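You operate a simulated robot arm through the tools that you are given. There is no shell and no other tool. Be economical: measure what you need, move in short steps, check, and stop when the job is done.

Carry out the task below with a simulated robot arm. There is one attempt and no reset: what you move stays moved.

JOB
Strip the motor: plug out, teal pipe and its ring off, grey cap in, red knob open.
Fine: plug out first, into the white holder; pipe and ring on the blue plate; cap in the side pipe; knob last. Set down upright: short teal pipe.

Only the result counts: the job must be done as asked and must still hold three seconds after the hand-in. Knocking over, shifting, dropping, spilling or breaking anything else fails it. Lids that push on must go on centred and level and be pressed home; caps that screw on are set level and turned clockwise until they are tight.

ROBOT AND FRAMES
A 6-joint arm with a two-finger parallel gripper, fixed in place. Base frame: the origin is at the foot of the arm, x ahead of it, y to its left, z up; the work surface is at about z = 8. Units: mm, degrees, N and s.
With the tool pointing down near the work surface it reaches from about 180 to 460 mm from the base axis. Its first joint turns from -70.0 to 70.0 degrees. Payload 1.9 kg.
The tool frame sits at the grasp point between the pads (the TCP): z along the fingers, y along the line on which they close. The tips reach 23 mm beyond it. Largest opening 94 mm; finger width 38, thickness 10; the body of the gripper, 54 by 96 mm, starts 39 mm behind the TCP.
Orientation is that of the tool frame in the base frame, as a unit quaternion [x, y, z, w]. With the fingers straight down and closing along the base's y, the tool's x points along the base's -x, its y along +y and its z along -z.

CONTROLS
- The arm moves only by the tool jog_arm. Its argument "deltas" is a list of rows, each an object of numbers (a shift or turn left out is 0, a gripper value left out holds the last): "wx", "wy", "wz": the turn, a rotation vector about the base's x, y, z in rad; "dx", "dy", "dz": the shift along the base's x, y, z in m; "gripper": the finger opening in m, from 0 to 0.094. In form: [{"wx": .., "wy": .., "wz": .., "dx": .., "dy": .., "dz": .., "gripper": ..}, ...]. A call has 1 to 20 rows; each row is the pose to reach, as a shift and turn from the pose commanded when the call began. A row lasts 0.2 s, in which the tool goes at most 50 mm and 8.6 degrees; a call with a longer step from one row to the next is refused whole, and so is a gripper value outside its range. A pose out of reach is approached as far as the arm can. The call stops where the force on the tool passes 40 N (or 10 N more than at its start, if that is more) or the arm is blocked; 0.2 s more then pass. Each finger travels about 108 mm/s and halts on what it meets, pressing with about 39 N; the grip force reading is that of the motor and also rises with nothing between the fingers. The clock runs only during rows and for 0.2 s after the last one: add rows that repeat a pose to give the fingers time. It gives the time, the measured TCP pose, the force on the tool (base axes), the opening and the grip force at its end, in the units of the frame above (readings bear some noise), with the torque about the TCP (base axes, N m) and any sound that the robot's microphone picked up, and new pictures: "show" is both (left out), scene, wrist or none.
- Cameras (640 x 400 px; columns grow to the right, rows downward): "scene" is fixed at [59.5, 309, 433.5]; the picture's right is [-0.77, -0.64, 0.00], its down [-0.31, 0.37, -0.88] and it looks along [0.56, -0.67, -0.48] (base axes); focal length 259 px, centre (320, 200). "wrist" rides on the gripper at [86, 16, -74] in the tool frame; the picture's right is [-0.18, 0.98, 0.00], its down [-0.58, -0.11, -0.81] and it looks along [-0.79, -0.15, 0.59] (tool axes); focal length 243 px, centre (320, 200).
- pixel_to_xyz(camera, pixels): there is no depth. For up to 12 entries [column, row, z] of the newest picture of that camera ("zoom" is the newest enlarged one), the place [x, y] in the base frame at which the ray of that pixel passes the height z, good to about 2 mm. The clock stands still meanwhile.
- zoom(camera, box): a new picture of the part [left, top, right, bottom] of that camera's present view, enlarged. The clock stands still meanwhile.
- hand_in(): hands the job in; it is judged then, once.

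Work in short steps. Measure before you move; look again where a grasp or a placing could have gone wrong, and mend it. You have 80 turns and 200 pictures in all, those below and enlarged ones among them. Open the gripper and draw the arm clear of the work before you hand the job in, unless the task says otherwise; then end with one line.

The tools are called after "Emit:" as name(argument=value, ...) on one line, values as JSON. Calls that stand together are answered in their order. jog_arm: Moves the arm, as the interface text tells. Its arguments: {"type":"object","properties":{"deltas":{"type":"array","items":{"type":"object","properties":{"wx":{"type":"number"},"wy":{"type":"number"},"wz":{"type":"number"},"dx":{"type":"number"},"dy":{"type":"number"},"dz":{"type":"number"},"gripper":{"type":"number"}}}},"show":{"type":"string","enum":["both","scene","wrist","none"]}},"required":["deltas"]} The other tools are called the same way: pixel_to_xyz (camera, pixels) gives the place at which the rays of pixels pass given heights; zoom (camera, box) takes an enlarged picture of a part of a camera's view; hand_in () hands the job in.

At the start:

```text
t: 0.0
tcp_pos: [228.8, -125.2, 342.5]
tcp_rot: [-0.001, 1.0, 0.001, 0.0]
wrist_force: [-0.1, 0.2, 0.2]
wrist_torque: [-0.01, 0.0, 0.0]
opening: 93.8
grasp_force: 0.1
```

scene: 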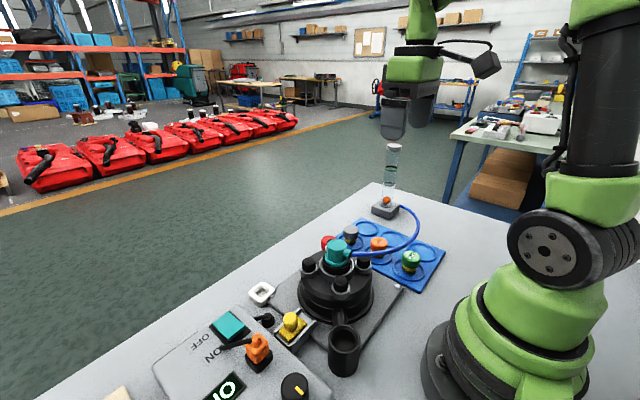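
wrist: 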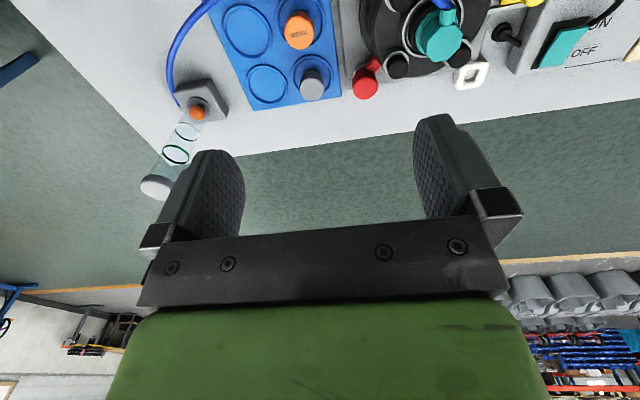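

I'll look closely at the motor, the plug and the plate before moving.

Emit:
zoom(camera="scene", box=[230, 180, 460, 324])

Emit:
zoom(camera="scene", box=[150, 270, 390, 400])

Emit:
zoom(camera="wrist", box=[140, 0, 640, 200])

```text
2.78 times, centred on (345, 252) of scene
```

zoom: 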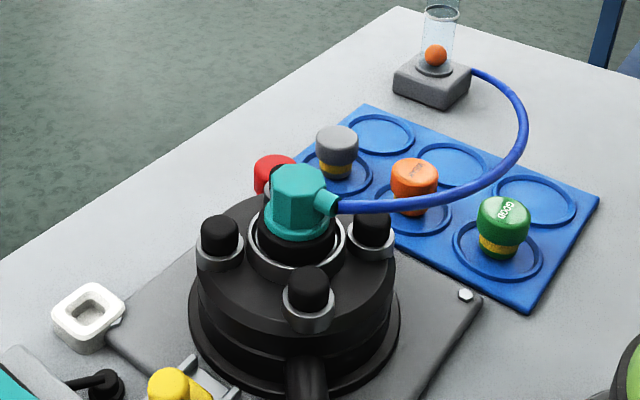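

```text
2.67 times, centred on (270, 335) of scene
```

zoom: 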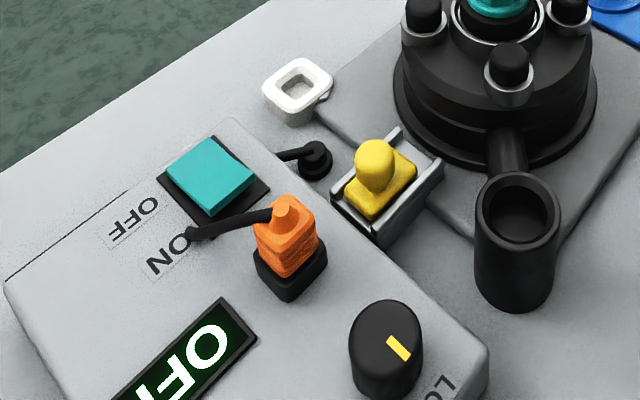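

```text
1.28 times, centred on (390, 100) of wrist
```

zoom: 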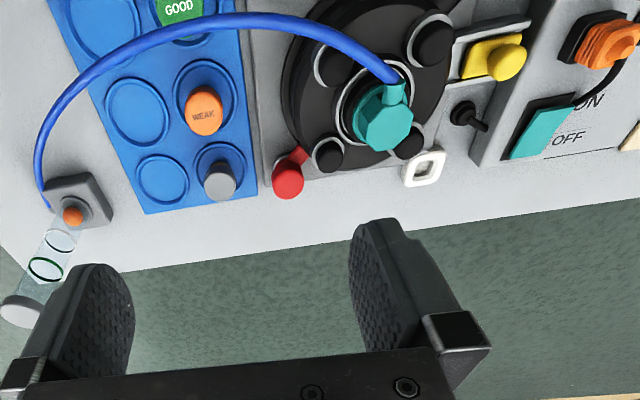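

Getting approximate positions of the main items from the scene picture at plausible heights.

Emit:
pixel_to_xyz(camera="scene", pixels=[[262, 300, 8], [262, 290, 30], [258, 345, 90], [340, 250, 110], [343, 335, 60], [327, 243, 60], [350, 235, 40], [292, 322, 60], [386, 212, 8], [227, 325, 60], [293, 386, 70], [381, 234, 12]])

Emit:
pixel_to_xyz(camera="wrist", pixels=[[470, 77, 30], [470, 77, 8], [438, 35, 110], [438, 35, 140], [366, 85, 60], [366, 85, 30], [312, 88, 40], [300, 30, 40], [528, 46, 60], [615, 30, 90], [268, 85, 12], [195, 112, 20]])

```text
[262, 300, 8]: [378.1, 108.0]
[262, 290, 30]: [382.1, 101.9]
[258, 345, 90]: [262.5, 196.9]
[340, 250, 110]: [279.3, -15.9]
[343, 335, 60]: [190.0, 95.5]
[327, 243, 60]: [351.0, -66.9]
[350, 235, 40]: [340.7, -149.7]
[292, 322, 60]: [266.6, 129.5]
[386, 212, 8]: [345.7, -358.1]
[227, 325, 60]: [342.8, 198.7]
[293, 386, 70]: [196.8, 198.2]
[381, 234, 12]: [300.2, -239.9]
```

```text
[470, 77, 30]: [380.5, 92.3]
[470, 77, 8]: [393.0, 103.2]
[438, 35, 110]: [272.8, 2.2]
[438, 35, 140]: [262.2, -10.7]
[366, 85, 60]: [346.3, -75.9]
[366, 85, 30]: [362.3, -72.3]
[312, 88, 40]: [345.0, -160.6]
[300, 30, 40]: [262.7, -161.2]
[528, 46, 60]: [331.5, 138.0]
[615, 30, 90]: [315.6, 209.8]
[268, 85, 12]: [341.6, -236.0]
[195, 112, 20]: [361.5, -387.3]
```

The wrist view shows the motor from behind the arm side; I move over toward the motor's near side to see it better from above.

Emit:
jog_arm(deltas=[{"dy": 0.04}, {"dy": 0.08, "dx": -0.02}, {"dy": 0.12, "dx": -0.03}, {"dy": 0.16, "dx": -0.04}, {"dy": 0.18, "dx": -0.04}], show="both")

```text
t: 1.2
tcp_pos: [189.8, 55.8, 342.3]
tcp_rot: [0.001, 1.0, 0.0, 0.0]
wrist_force: [-0.2, -0.6, 0.0]
wrist_torque: [-0.02, 0.01, 0.0]
opening: 93.7
grasp_force: 0.0
```

scene: 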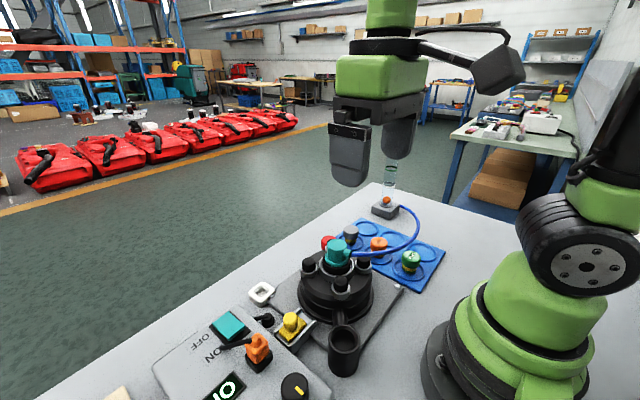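
wrist: 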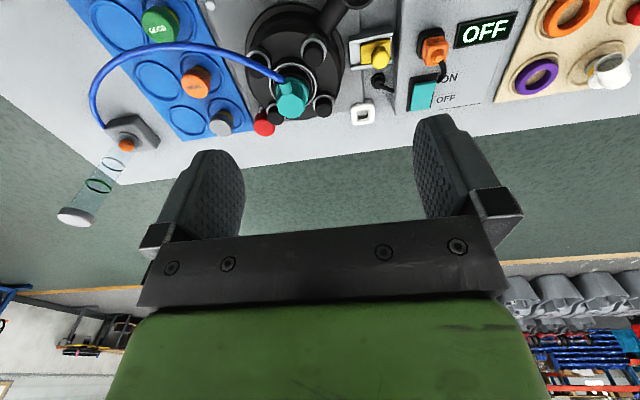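

The wrist sees it all but obliquely; I tilt the camera down 35° for a top view and zoom.

Emit:
jog_arm(deltas=[{"wy": 0.14}, {"wy": 0.28}, {"wy": 0.42}, {"wy": 0.56}, {"wy": 0.6}, {"wy": 0.6}], show="wrist")

Emit:
zoom(camera="wrist", box=[60, 0, 640, 250])

Emit:
zoom(camera="scene", box=[290, 210, 400, 280])

```text
t: 2.6
tcp_pos: [189.5, 54.4, 343.1]
tcp_rot: [0.0, 0.955, 0.0, -0.296]
wrist_force: [-0.1, 1.0, 0.2]
wrist_torque: [-0.03, 0.02, -0.01]
opening: 94.3
grasp_force: 0.0
```

wrist: 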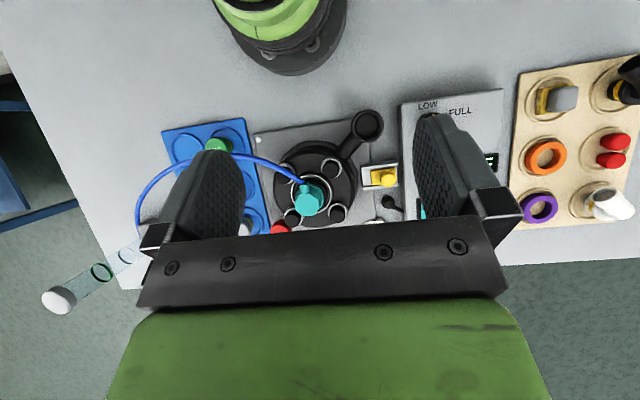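

```text
1.10 times, centred on (350, 125) of wrist
```

zoom: 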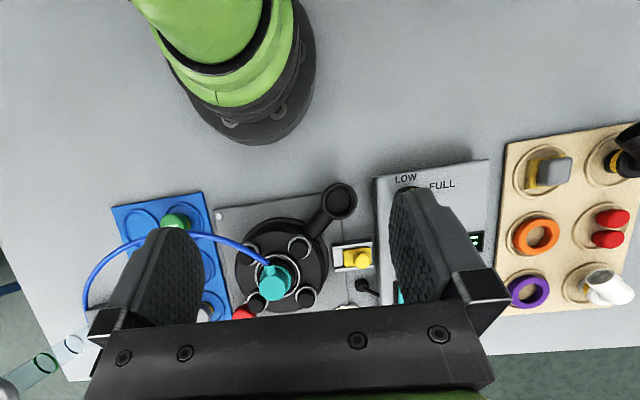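

```text
5.71 times, centred on (345, 245) of scene
```

zoom: 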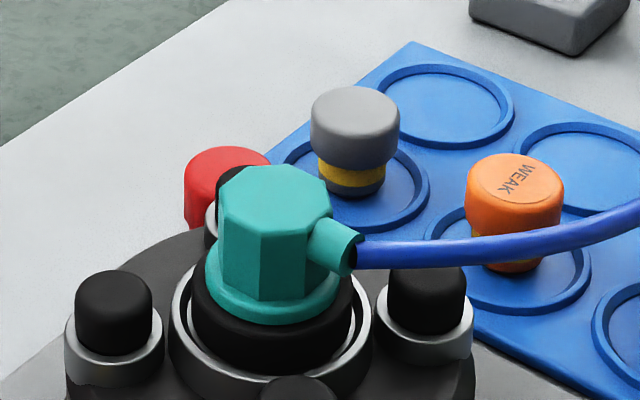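

I go back untilted and lower over the control box to see plug, holder and yellow part in detail.

Emit:
jog_arm(deltas=[{"wy": -0.14}, {"wy": -0.28, "dy": 0.02, "dz": -0.02}, {"wy": -0.42, "dy": 0.06, "dz": -0.05}, {"wy": -0.56, "dy": 0.08, "dz": -0.08}, {"wy": -0.6, "dy": 0.09, "dz": -0.1}, {"wy": -0.6, "dy": 0.09, "dz": -0.1}], show="wrist")

Emit:
zoom(camera="wrist", box=[160, 0, 480, 200])

```text
t: 4.0
tcp_pos: [190.9, 145.5, 240.3]
tcp_rot: [-0.001, 1.0, 0.0, 0.0]
wrist_force: [0.2, -0.5, -1.0]
wrist_torque: [0.01, -0.01, 0.01]
opening: 94.0
grasp_force: 0.0
```

wrist: 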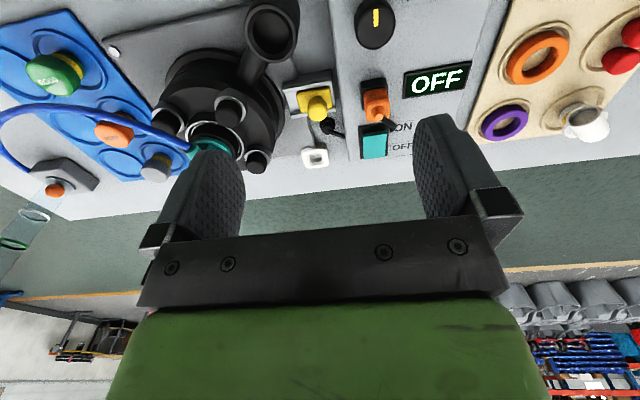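

```text
2.00 times, centred on (320, 100) of wrist
```

zoom: 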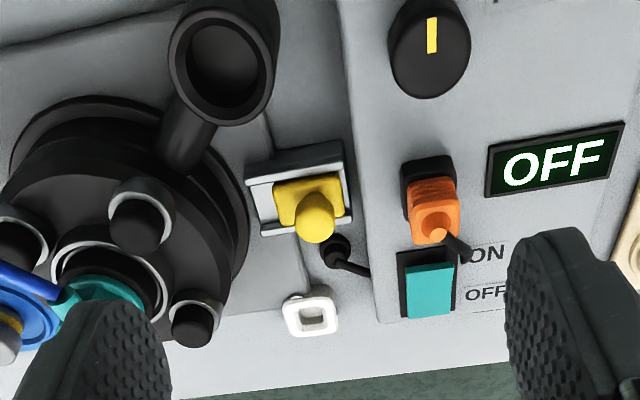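

Now I triangulate: both cameras' rays at several heights for plug top, white holder and side pipe.

Emit:
zoom(camera="scene", box=[220, 300, 300, 370])

Emit:
pixel_to_xyz(camera="wrist", pixels=[[377, 115, 60], [377, 115, 80], [377, 115, 100], [315, 156, 15], [315, 156, 30], [271, 28, 60], [271, 28, 80], [318, 108, 50], [318, 108, 70], [157, 165, 30], [157, 165, 45]])

Emit:
pixel_to_xyz(camera="scene", pixels=[[257, 339, 60], [257, 339, 80], [257, 339, 100], [262, 290, 15], [262, 290, 30], [345, 336, 60], [345, 336, 80], [291, 318, 50], [291, 318, 70], [350, 229, 30], [350, 229, 45]])

```text
5.71 times, centred on (260, 335) of scene
```

zoom: 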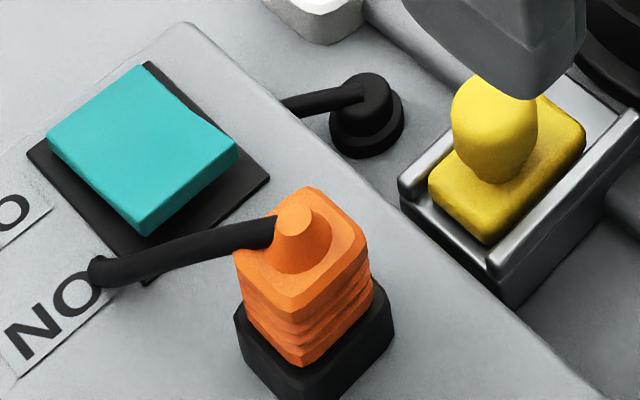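

```text
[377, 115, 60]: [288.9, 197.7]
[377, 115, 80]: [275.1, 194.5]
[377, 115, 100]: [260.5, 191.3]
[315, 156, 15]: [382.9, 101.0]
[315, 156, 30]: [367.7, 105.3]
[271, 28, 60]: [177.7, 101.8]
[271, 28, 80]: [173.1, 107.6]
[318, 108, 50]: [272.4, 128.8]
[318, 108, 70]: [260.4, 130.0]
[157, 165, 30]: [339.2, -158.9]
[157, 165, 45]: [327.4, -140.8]
```

```text
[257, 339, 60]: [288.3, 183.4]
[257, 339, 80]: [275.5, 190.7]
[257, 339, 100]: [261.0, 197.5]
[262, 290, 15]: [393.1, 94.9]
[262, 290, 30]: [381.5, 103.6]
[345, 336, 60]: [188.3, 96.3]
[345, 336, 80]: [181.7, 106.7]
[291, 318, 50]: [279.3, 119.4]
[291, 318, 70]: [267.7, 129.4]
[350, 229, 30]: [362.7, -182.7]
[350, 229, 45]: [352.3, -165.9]
```

Checking the cable's direction and the plug's body orientation.

Emit:
pixel_to_xyz(camera="wrist", pixels=[[382, 118, 80], [394, 128, 80], [394, 128, 65], [394, 128, 50], [334, 0, 50], [361, 158, 50]])

Emit:
pixel_to_xyz(camera="zoom", pixels=[[270, 232, 80], [95, 270, 80], [95, 270, 65], [95, 270, 50], [235, 320, 50], [280, 400, 50], [395, 320, 50], [27, 150, 50], [150, 65, 50], [270, 180, 50], [240, 262, 78], [365, 232, 78]])

Emit:
zoom(camera="wrist", box=[340, 60, 430, 170])

```text
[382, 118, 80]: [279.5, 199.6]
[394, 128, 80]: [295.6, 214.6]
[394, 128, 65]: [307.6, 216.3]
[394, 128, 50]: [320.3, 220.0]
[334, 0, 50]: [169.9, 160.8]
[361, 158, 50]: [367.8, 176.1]
```

```text
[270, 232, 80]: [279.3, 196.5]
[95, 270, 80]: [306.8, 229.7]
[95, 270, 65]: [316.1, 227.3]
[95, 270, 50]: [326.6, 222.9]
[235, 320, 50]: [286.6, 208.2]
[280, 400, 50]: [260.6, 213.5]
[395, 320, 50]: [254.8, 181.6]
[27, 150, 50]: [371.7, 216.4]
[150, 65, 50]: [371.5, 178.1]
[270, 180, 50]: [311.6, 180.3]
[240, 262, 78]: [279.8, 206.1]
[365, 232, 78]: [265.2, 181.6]
```

```text
3.64 times, centred on (385, 115) of wrist
```

zoom: 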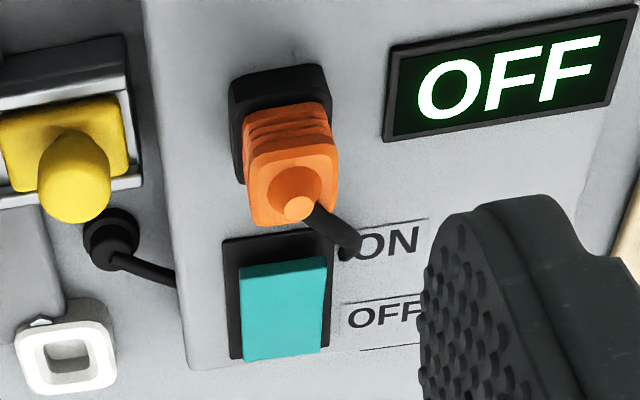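

I need the box-top height and socket-top height: triangulating the black switch-plate corner and socket corner.

Emit:
pixel_to_xyz(camera="zoom", pixels=[[328, 350, 40], [328, 350, 50], [328, 350, 60], [228, 80, 50], [228, 80, 60], [325, 68, 50], [325, 68, 60], [252, 222, 78], [335, 205, 78], [337, 158, 78], [248, 155, 78], [295, 192, 82]])

Emit:
pixel_to_xyz(camera="scene", pixels=[[208.7, 326.3, 40], [208.7, 326.3, 50], [208.7, 326.3, 60], [273, 354, 50], [273, 354, 60], [255, 371, 50], [255, 371, 60], [256, 339, 85]])

```text
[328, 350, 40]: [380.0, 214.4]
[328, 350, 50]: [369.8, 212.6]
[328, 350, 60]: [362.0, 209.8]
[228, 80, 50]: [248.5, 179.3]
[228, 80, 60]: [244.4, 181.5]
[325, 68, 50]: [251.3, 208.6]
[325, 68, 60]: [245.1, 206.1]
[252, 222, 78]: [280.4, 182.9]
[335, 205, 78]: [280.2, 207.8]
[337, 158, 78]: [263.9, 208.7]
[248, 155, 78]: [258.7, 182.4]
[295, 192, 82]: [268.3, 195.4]
```

```text
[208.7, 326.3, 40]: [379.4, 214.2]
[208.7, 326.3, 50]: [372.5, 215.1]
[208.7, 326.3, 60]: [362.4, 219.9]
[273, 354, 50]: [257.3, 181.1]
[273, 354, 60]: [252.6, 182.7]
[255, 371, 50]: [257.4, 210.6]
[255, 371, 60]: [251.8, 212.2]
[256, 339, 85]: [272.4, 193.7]
```

Plug body is about 26×22 mm centred near (270,195), top ~z 85, axis-aligned; cable leaves toward +x+y. I hover above with 60 mm opening.

Emit:
jog_arm(deltas=[{"dx": 0.03, "dy": 0.02, "gripper": 0.06}, {"dx": 0.055, "dy": 0.04, "dz": -0.03}, {"dx": 0.072, "dy": 0.0495, "dz": -0.07}, {"dx": 0.072, "dy": 0.0495, "dz": -0.11}, {"dx": 0.072, "dy": 0.0495, "dz": -0.115}])

```text
t: 5.2
tcp_pos: [262.1, 194.9, 128.6]
tcp_rot: [0.0, 1.0, 0.0, -0.001]
wrist_force: [0.0, 0.5, -0.1]
wrist_torque: [0.01, -0.02, 0.01]
opening: 59.7
grasp_force: 0.0
```

scene: 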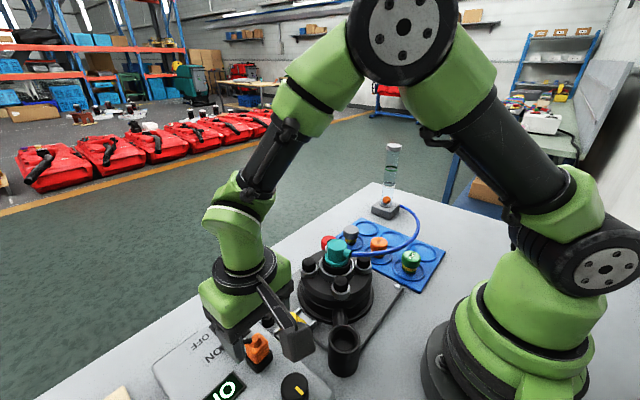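
wrist: 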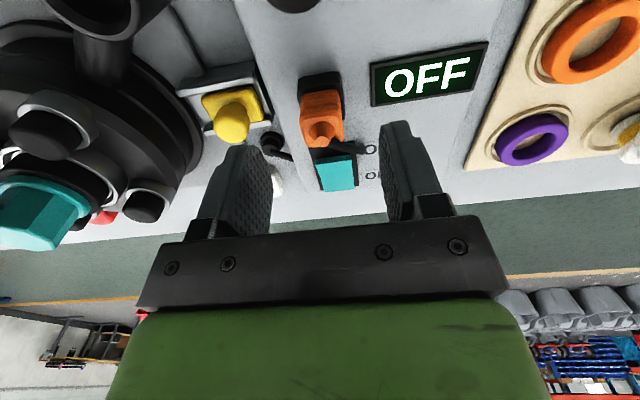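

Fingers straddle the plug; descending to z≈85 and closing.

Emit:
jog_arm(deltas=[{"dz": -0.02}, {"dz": -0.035}, {"dz": -0.043}, {"dz": -0.043}], show="both")

Emit:
zoom(camera="scene", box=[200, 290, 320, 390])

```text
t: 6.2
tcp_pos: [261.6, 194.8, 85.1]
tcp_rot: [0.0, 1.0, 0.0, 0.0]
wrist_force: [-0.7, 0.0, 0.3]
wrist_torque: [0.01, -0.01, 0.03]
opening: 60.1
grasp_force: 0.0
```

scene: 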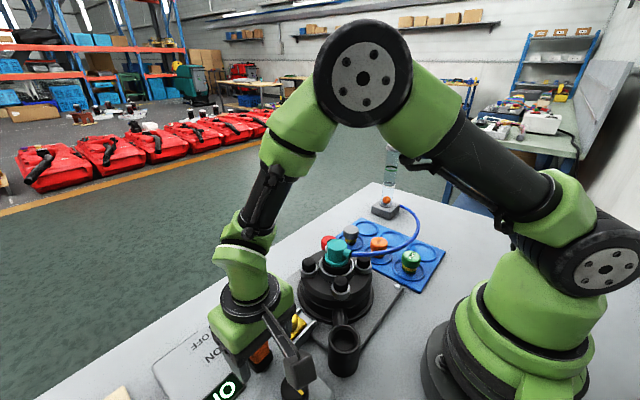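
wrist: 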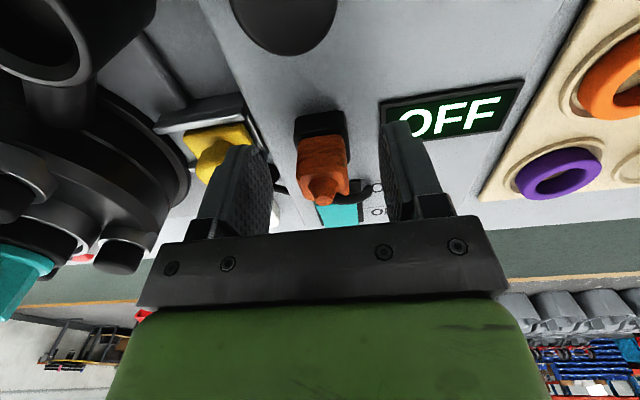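

```text
4.00 times, centred on (260, 340) of scene
```

zoom: 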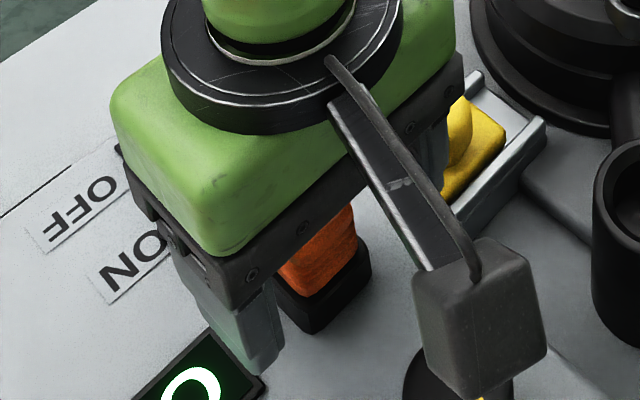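

Plug is between the pads (its tip at wrist (325,190), about TCP height). Closing.

Emit:
jog_arm(deltas=[{"gripper": 0.04}, {"gripper": 0.01}, {"gripper": 0.01}, {"gripper": 0.01}], show="wrist")

```text
t: 7.2
tcp_pos: [261.7, 195.4, 85.0]
tcp_rot: [0.0, 1.0, 0.0, 0.0]
wrist_force: [0.7, -1.2, -1.5]
wrist_torque: [-0.03, 0.0, -0.01]
opening: 23.9
grasp_force: 39.0
```

wrist: 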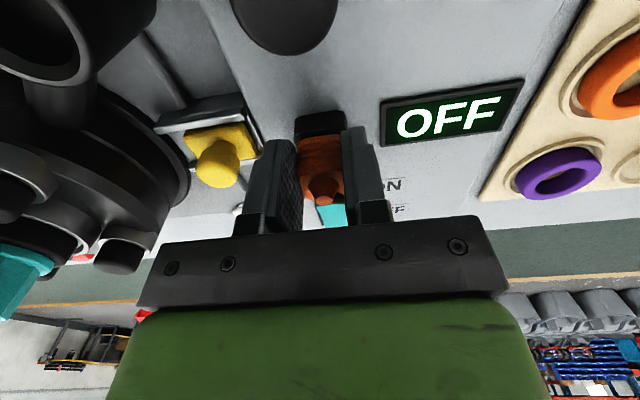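

Gripped at 24 mm width. Lifting straight up slowly.

Emit:
jog_arm(deltas=[{"dz": 0.003}, {"dz": 0.008}, {"dz": 0.015}, {"dz": 0.025}, {"dz": 0.04}, {"dz": 0.055}])

Emit:
zoom(camera="scene", box=[180, 260, 340, 360])

```text
t: 8.6
tcp_pos: [261.2, 194.0, 139.7]
tcp_rot: [0.0, 1.0, 0.0, 0.0]
wrist_force: [0.2, -0.7, 0.4]
wrist_torque: [-0.01, 0.02, 0.02]
opening: 23.7
grasp_force: 38.9
```

scene: 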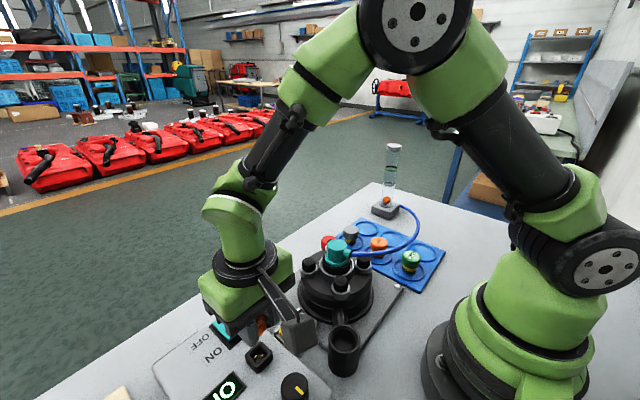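
wrist: 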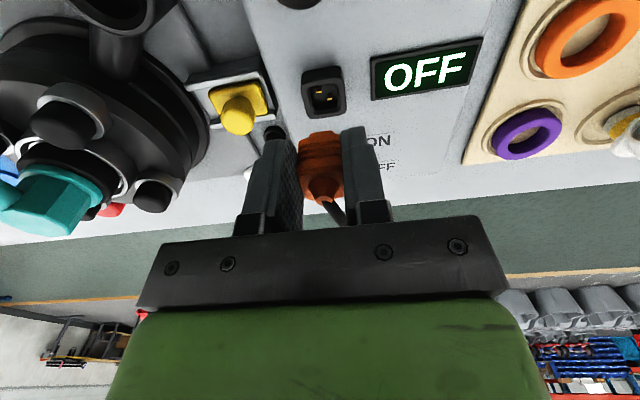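

```text
4.00 times, centred on (260, 310) of scene
```

zoom: 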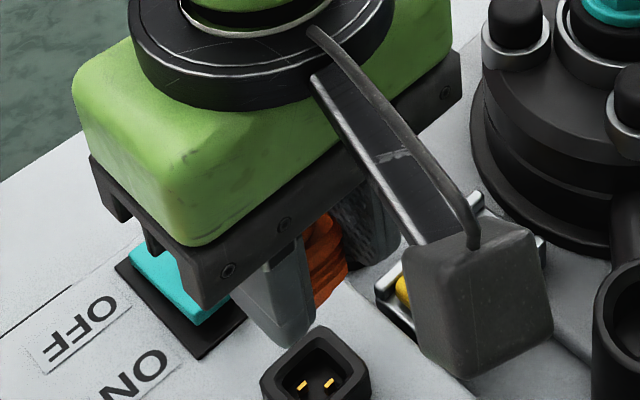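

Plug is out cleanly. I rise and move toward the white holder to measure it.

Emit:
jog_arm(deltas=[{"dz": 0.03}, {"dz": 0.05, "dy": -0.03, "dx": 0.01}, {"dz": 0.05, "dy": -0.06, "dx": 0.02}, {"dz": 0.05, "dy": -0.086, "dx": 0.02}, {"dz": 0.05, "dy": -0.086, "dx": 0.02}])

Emit:
zoom(camera="wrist", box=[240, 60, 400, 160])

Emit:
zoom(camera="scene", box=[200, 230, 320, 305])

```text
t: 9.8
tcp_pos: [283.7, 109.3, 190.0]
tcp_rot: [0.0, 1.0, 0.0, 0.0]
wrist_force: [-0.7, -0.5, -0.1]
wrist_torque: [0.0, 0.0, 0.03]
opening: 24.0
grasp_force: 39.3
```

scene: 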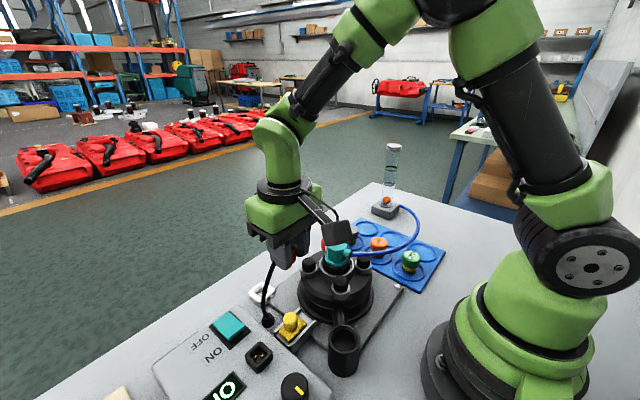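
wrist: 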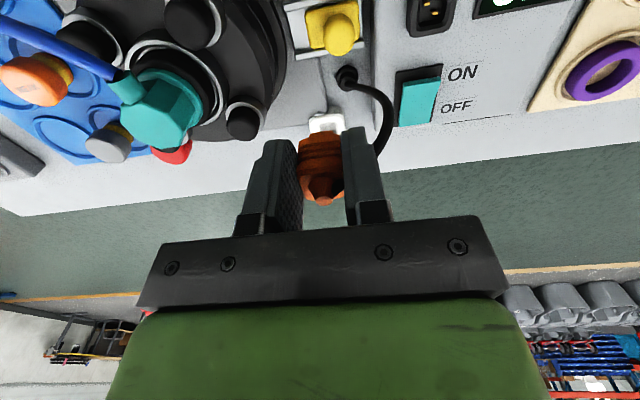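

```text
4.00 times, centred on (320, 110) of wrist
```

zoom: 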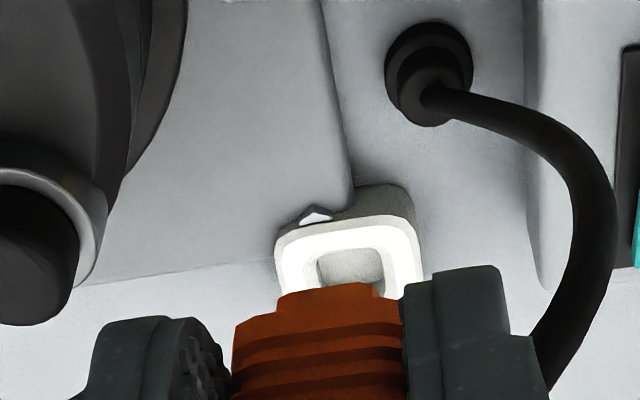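

```text
5.33 times, centred on (260, 268) of scene
```

zoom: 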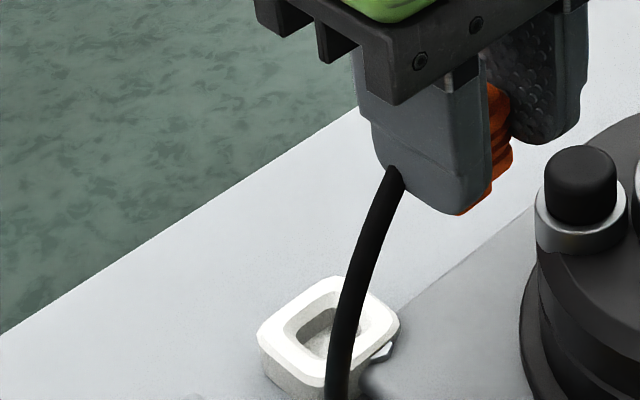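

Measuring the holder's rim corners from both views (scene zoom is newest).

Emit:
pixel_to_xyz(camera="zoom", pixels=[[257, 335, 30], [325, 277, 30], [399, 315, 30], [325, 378, 30], [284, 329, 30], [325, 303, 30], [372, 318, 30], [331, 323, 30], [331, 323, 22], [331, 323, 38]])

Emit:
pixel_to_xyz(camera="wrist", pixels=[[327.5, 127, 22], [327.5, 127, 30], [327.5, 127, 38], [309.5, 119, 22], [309.5, 119, 30], [309.5, 119, 38], [344, 114, 30], [318.5, 122.5, 30], [336, 121.5, 30]])

```text
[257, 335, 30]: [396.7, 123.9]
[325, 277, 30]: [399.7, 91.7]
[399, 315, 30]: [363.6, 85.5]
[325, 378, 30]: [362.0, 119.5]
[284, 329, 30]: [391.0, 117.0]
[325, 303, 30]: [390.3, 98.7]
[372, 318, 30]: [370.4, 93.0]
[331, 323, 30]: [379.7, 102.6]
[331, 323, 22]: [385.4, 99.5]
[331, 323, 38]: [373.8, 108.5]
```

```text
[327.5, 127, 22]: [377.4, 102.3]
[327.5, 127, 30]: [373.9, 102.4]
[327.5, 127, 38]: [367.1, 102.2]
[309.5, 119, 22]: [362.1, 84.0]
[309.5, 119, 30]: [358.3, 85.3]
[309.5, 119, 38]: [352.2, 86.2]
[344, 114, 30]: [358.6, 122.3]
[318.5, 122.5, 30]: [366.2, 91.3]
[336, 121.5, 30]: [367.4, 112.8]
```

The two cameras disagree by ~5 mm in x, so I go nearer (x≈345, z≈150) for a closer, steeper look.

Emit:
jog_arm(deltas=[{"dx": 0.02, "dy": -0.003, "dz": -0.01}, {"dx": 0.04, "dy": -0.006, "dz": -0.025}, {"dx": 0.056, "dy": -0.006, "dz": -0.04}, {"dx": 0.056, "dy": -0.006, "dz": -0.04}])

Emit:
zoom(camera="wrist", box=[240, 50, 400, 150])

Emit:
zoom(camera="scene", box=[210, 250, 330, 325])

```text
t: 10.8
tcp_pos: [338.6, 101.9, 149.6]
tcp_rot: [0.0, 1.0, 0.0, 0.001]
wrist_force: [0.5, 0.1, -0.2]
wrist_torque: [-0.01, 0.02, 0.0]
opening: 23.7
grasp_force: 39.3
```

scene: 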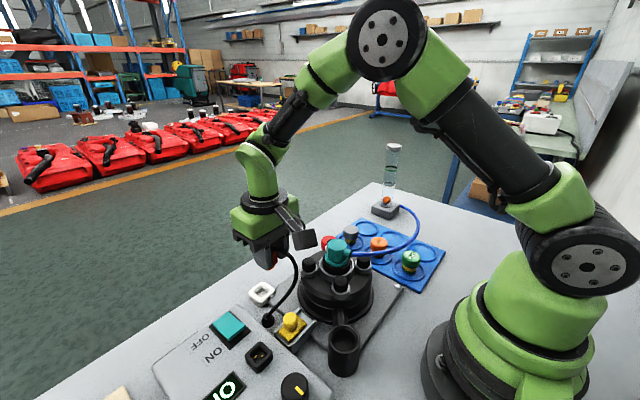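
wrist: 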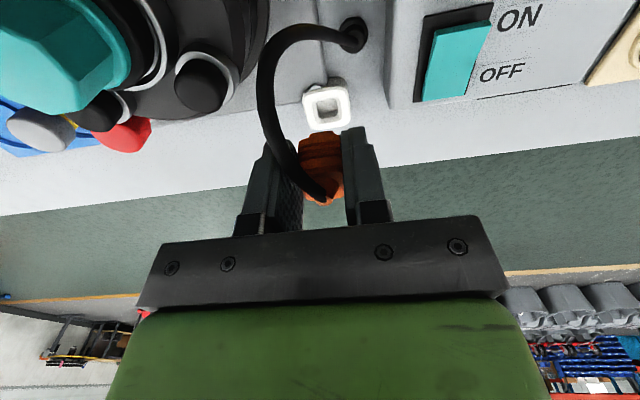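

```text
4.00 times, centred on (320, 100) of wrist
```

zoom: 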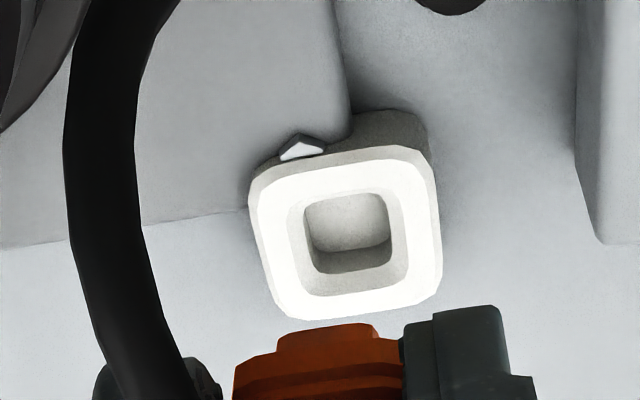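

```text
5.33 times, centred on (270, 288) of scene
```

zoom: 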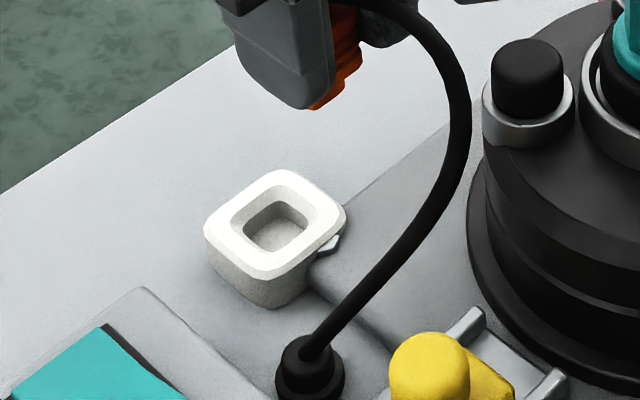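

Clear view of the holder now. Measuring rim corners in both views.

Emit:
pixel_to_xyz(camera="zoom", pixels=[[205, 226, 30], [278, 168, 30], [348, 213, 30], [262, 278, 30], [276, 223, 30], [242, 232, 30], [278, 200, 30], [312, 215, 30], [276, 223, 24], [276, 223, 36]])

Emit:
pixel_to_xyz(camera="wrist", pixels=[[302.5, 96, 30], [345, 87, 30], [350, 125, 30], [309, 129.5, 30], [326.5, 110, 30], [326.5, 110, 24], [326.5, 110, 36], [302.5, 96, 24], [302.5, 96, 36], [323, 203, 153], [323, 203, 148]])

```text
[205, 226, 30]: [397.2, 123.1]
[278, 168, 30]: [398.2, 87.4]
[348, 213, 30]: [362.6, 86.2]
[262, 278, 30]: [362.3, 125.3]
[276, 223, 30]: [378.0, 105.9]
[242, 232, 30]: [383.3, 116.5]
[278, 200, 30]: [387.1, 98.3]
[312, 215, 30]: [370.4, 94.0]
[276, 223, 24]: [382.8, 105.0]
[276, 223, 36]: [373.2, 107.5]
```

```text
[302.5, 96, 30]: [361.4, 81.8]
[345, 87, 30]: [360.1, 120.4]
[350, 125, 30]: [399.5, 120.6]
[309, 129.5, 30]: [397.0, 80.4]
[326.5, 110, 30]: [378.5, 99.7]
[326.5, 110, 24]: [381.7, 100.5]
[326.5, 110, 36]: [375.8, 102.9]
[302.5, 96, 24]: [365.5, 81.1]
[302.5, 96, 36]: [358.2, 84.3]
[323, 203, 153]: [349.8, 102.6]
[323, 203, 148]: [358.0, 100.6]
```

Holder centre ≈ (381,102.5), rim z≈27, aligned with the axes. Plug axis is ~9.5 mm ahead of the TCP, so I go to TCP (371.5,102) at z 80 and look.

Emit:
jog_arm(deltas=[{"dx": 0.02, "dz": -0.01}, {"dx": 0.033, "dz": -0.03}, {"dx": 0.033, "dz": -0.055}, {"dx": 0.033, "dz": -0.07}, {"dx": 0.033, "dz": -0.07}])

Emit:
zoom(camera="wrist", box=[240, 90, 400, 190])

Emit:
zoom(camera="scene", box=[210, 250, 330, 325])

```text
t: 12.0
tcp_pos: [370.6, 101.7, 79.5]
tcp_rot: [-0.001, 1.0, 0.0, 0.0]
wrist_force: [-0.2, 0.0, -1.0]
wrist_torque: [0.0, -0.03, 0.0]
opening: 23.6
grasp_force: 38.8
```

scene: 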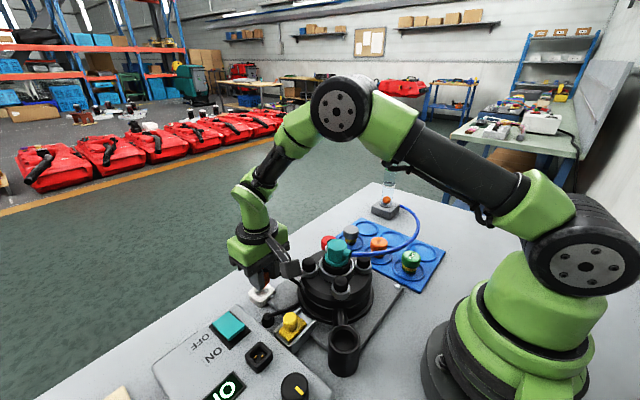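
wrist: 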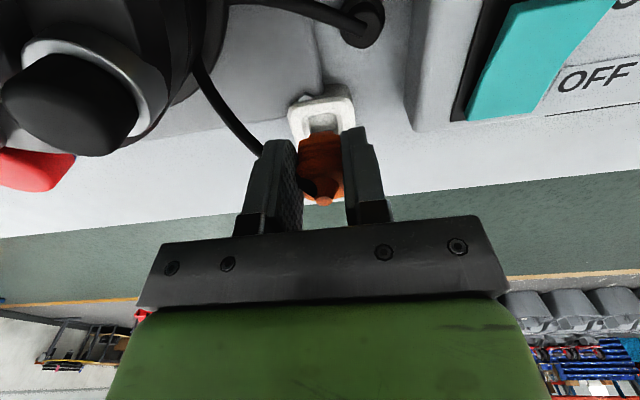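

```text
4.00 times, centred on (320, 140) of wrist
```

zoom: 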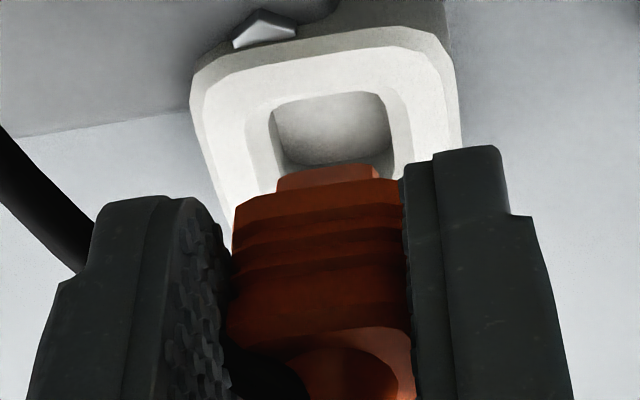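

```text
5.33 times, centred on (270, 288) of scene
```

zoom: 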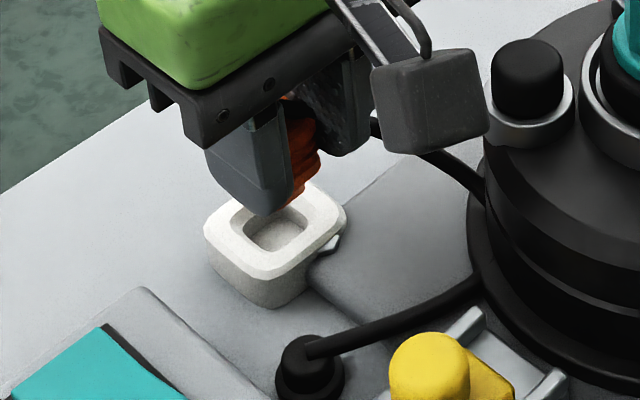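

Checking nose position against hole centre by rays at the likely nose height.

Emit:
pixel_to_xyz(camera="wrist", pixels=[[321.8, 131, 42], [321.8, 131, 46], [321.8, 131, 50], [320, 138, 52], [320, 138, 56], [290, 107, 27], [350, 97, 27], [309, 117, 27], [336, 113, 27]])

Emit:
zoom(camera="scene", box=[245, 270, 285, 310])

```text
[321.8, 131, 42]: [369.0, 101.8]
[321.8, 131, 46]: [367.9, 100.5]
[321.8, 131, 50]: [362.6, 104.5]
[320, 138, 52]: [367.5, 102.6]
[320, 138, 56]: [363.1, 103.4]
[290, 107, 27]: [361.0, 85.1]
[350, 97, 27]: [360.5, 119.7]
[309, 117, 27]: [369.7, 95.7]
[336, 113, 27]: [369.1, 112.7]
```

```text
10.00 times, centred on (265, 290) of scene
```

zoom: 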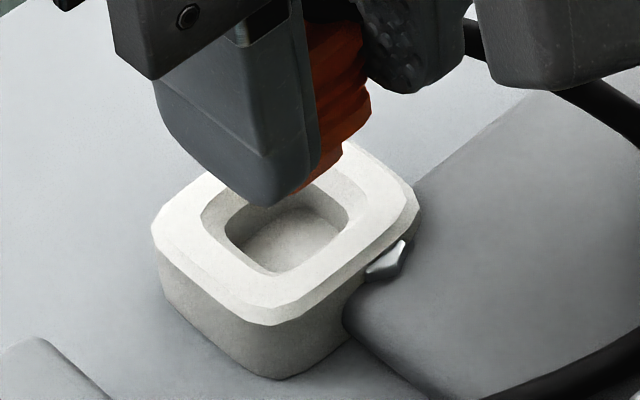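

Nose lies ~1 mm off the hole centre in y; I shift +1 mm y and descend gradually.

Emit:
jog_arm(deltas=[{"dy": 0.001}, {"dy": 0.001, "dz": -0.005}, {"dy": 0.001, "dz": -0.01}, {"dy": 0.001, "dz": -0.014}, {"dy": 0.001, "dz": -0.014}])

Emit:
zoom(camera="wrist", box=[240, 90, 400, 190])

Emit:
zoom(camera="scene", box=[230, 260, 300, 310])

```text
t: 13.2
tcp_pos: [371.5, 102.6, 66.9]
tcp_rot: [0.001, 1.0, 0.0, -0.001]
wrist_force: [-1.1, -0.5, -1.3]
wrist_torque: [0.02, 0.01, -0.02]
opening: 24.0
grasp_force: 38.4
```

scene: 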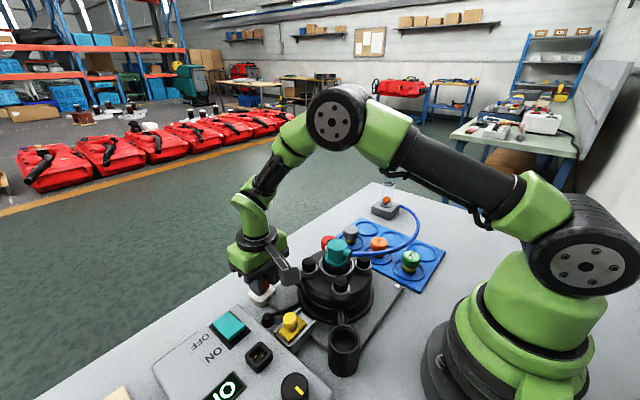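
wrist: 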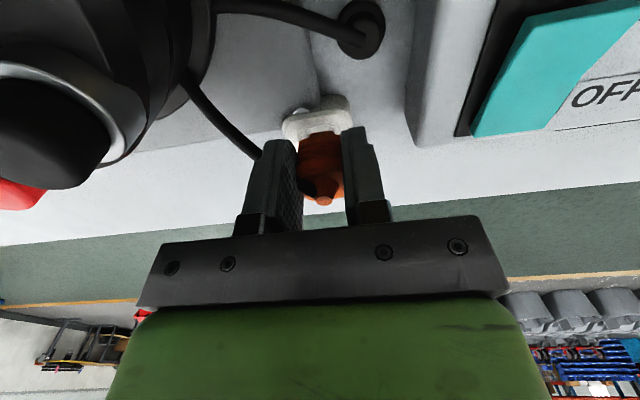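

```text
4.00 times, centred on (320, 140) of wrist
```

zoom: 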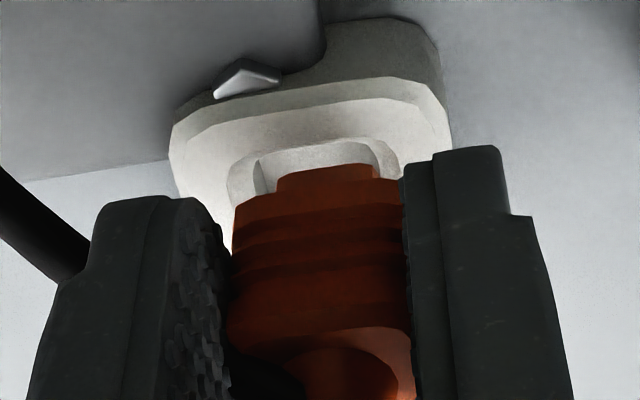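

```text
8.00 times, centred on (265, 285) of scene
```

zoom: 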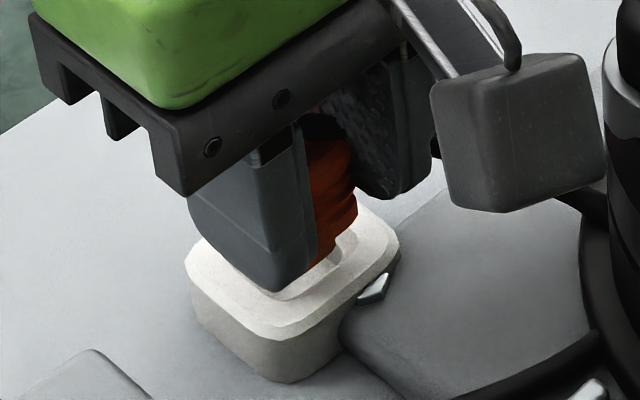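

Now the hole centre appears ~1 mm to −y of the plug axis, so I undo that shift and descend further slowly.

Emit:
jog_arm(deltas=[{"dy": -0.001}, {"dy": -0.001, "dz": -0.003}, {"dy": -0.001, "dz": -0.006}, {"dy": -0.001, "dz": -0.008}, {"dy": -0.001, "dz": -0.008}], show="wrist")

Emit:
zoom(camera="wrist", box=[240, 90, 400, 190])

Emit:
zoom(camera="scene", box=[230, 260, 300, 310])

```text
t: 14.4
tcp_pos: [371.9, 102.2, 58.1]
tcp_rot: [0.0, 1.0, 0.0, 0.003]
wrist_force: [8.7, 1.0, 10.9]
wrist_torque: [-0.03, -0.46, 0.0]
opening: 23.8
grasp_force: 39.5
```

wrist: 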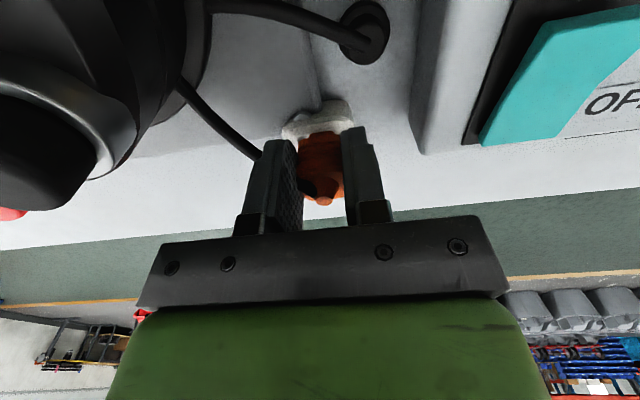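

```text
4.00 times, centred on (320, 140) of wrist
```

zoom: 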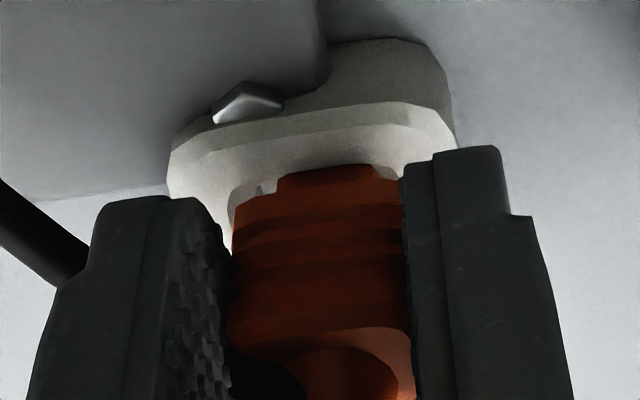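

```text
8.00 times, centred on (265, 285) of scene
```

zoom: 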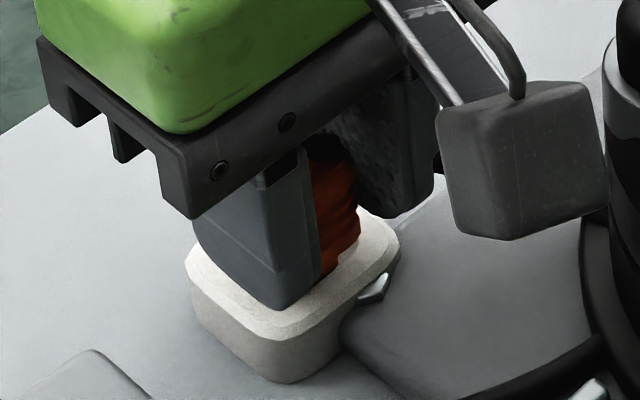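

Contact pushes the tool toward +x and up (8.7, 10.9 N): nose touches the near chamfer. I back off 2 mm, shift +2 mm x, and try again.

Emit:
jog_arm(deltas=[{"dz": 0.003}, {"dz": 0.003, "dx": 0.002}, {"dx": 0.002, "dz": 0.0}, {"dx": 0.002, "dz": -0.002}, {"dx": 0.002, "dz": -0.002}], show="none")

```text
t: 15.6
tcp_pos: [371.8, 103.0, 57.3]
tcp_rot: [0.0, 1.0, 0.0, 0.002]
wrist_force: [12.8, 1.4, 11.7]
wrist_torque: [0.07, -0.6, 0.03]
opening: 23.6
grasp_force: 39.5
```

Force still +x; I look before acting.

Emit:
zoom(camera="wrist", box=[240, 90, 400, 190])

Emit:
zoom(camera="scene", box=[240, 265, 290, 300])

```text
4.00 times, centred on (320, 140) of wrist
```

zoom: 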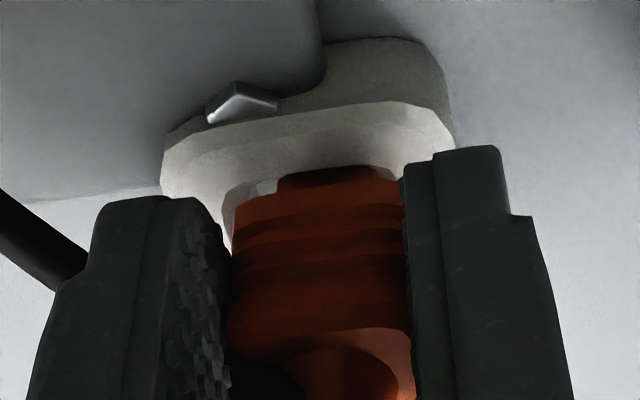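

```text
11.43 times, centred on (265, 282) of scene
```

zoom: 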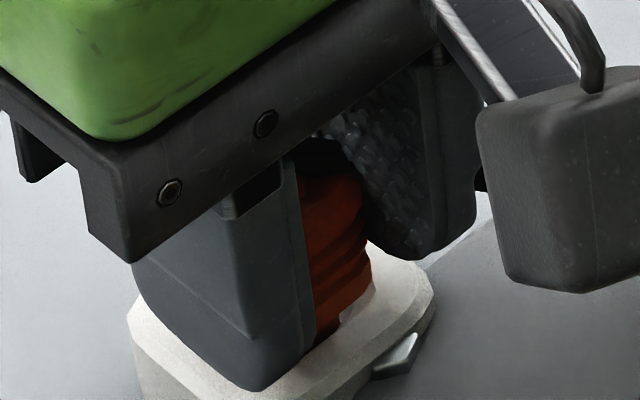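

The near chamfer edge coincides with the nose's near edge, and the left gap is larger: plug should go ~3 mm further +x and ~1.5 mm −y.

Emit:
jog_arm(deltas=[{"dz": 0.004}, {"dz": 0.005, "dx": 0.0015, "dy": -0.0008}, {"dz": 0.005, "dx": 0.003, "dy": -0.0015}, {"dx": 0.003, "dy": -0.0015, "dz": 0.002}, {"dx": 0.003, "dy": -0.0015, "dz": 0.0}, {"dx": 0.003, "dy": -0.0015, "dz": 0.0}], show="none")

Emit:
zoom(camera="wrist", box=[240, 90, 400, 190])

```text
t: 17.0
tcp_pos: [375.8, 102.6, 54.2]
tcp_rot: [0.0, 1.0, 0.0, 0.001]
wrist_force: [-0.5, -0.2, -0.7]
wrist_torque: [0.0, -0.03, 0.03]
opening: 23.5
grasp_force: 38.9
```

```text
4.00 times, centred on (320, 140) of wrist
```

zoom: 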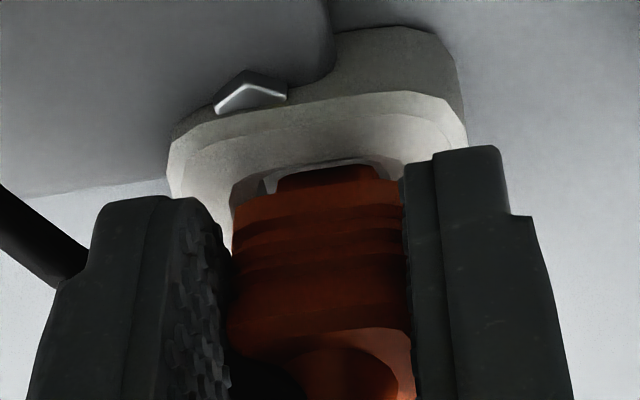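

No contact force at z 54: nose is entering the hole. Continuing down.

Emit:
jog_arm(deltas=[{"dz": -0.002}, {"dz": -0.004}, {"dz": -0.006}, {"dz": -0.006}], show="none")

Emit:
zoom(camera="wrist", box=[240, 90, 400, 190])

Emit:
zoom(camera="scene", box=[240, 265, 290, 300])

```text
t: 18.0
tcp_pos: [376.4, 101.2, 50.1]
tcp_rot: [0.0, 1.0, 0.0, 0.001]
wrist_force: [4.7, 0.1, 1.9]
wrist_torque: [0.01, -0.22, 0.02]
opening: 23.5
grasp_force: 39.0
```

```text
4.00 times, centred on (320, 140) of wrist
```

zoom: 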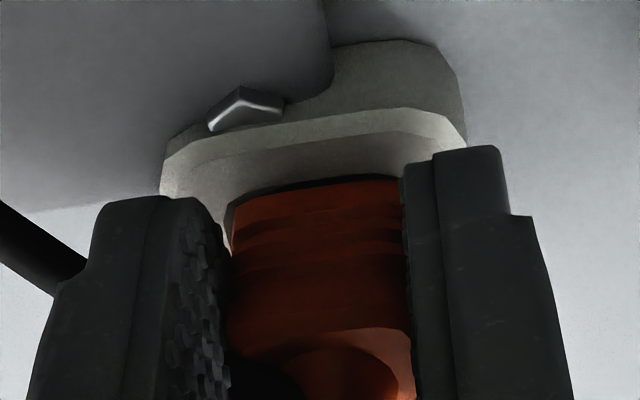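

```text
11.43 times, centred on (265, 282) of scene
```

zoom: 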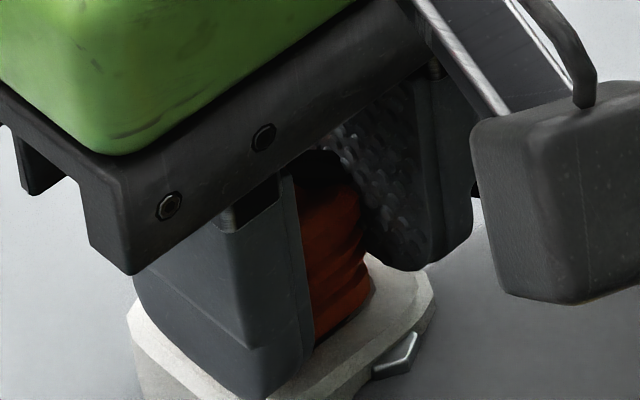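

Body is reaching the rim with small +x push; I nudge +1 mm x and lower 2 mm more.

Emit:
jog_arm(deltas=[{"dx": 0.001}, {"dx": 0.001, "dz": -0.001}, {"dx": 0.001, "dz": -0.002}, {"dx": 0.001, "dz": -0.003}], show="none")

```text
t: 19.0
tcp_pos: [376.6, 100.3, 48.3]
tcp_rot: [0.0, 1.0, 0.0, 0.002]
wrist_force: [-3.4, -18.0, 30.3]
wrist_torque: [-0.31, -0.15, -0.18]
opening: 23.8
grasp_force: 39.1
```

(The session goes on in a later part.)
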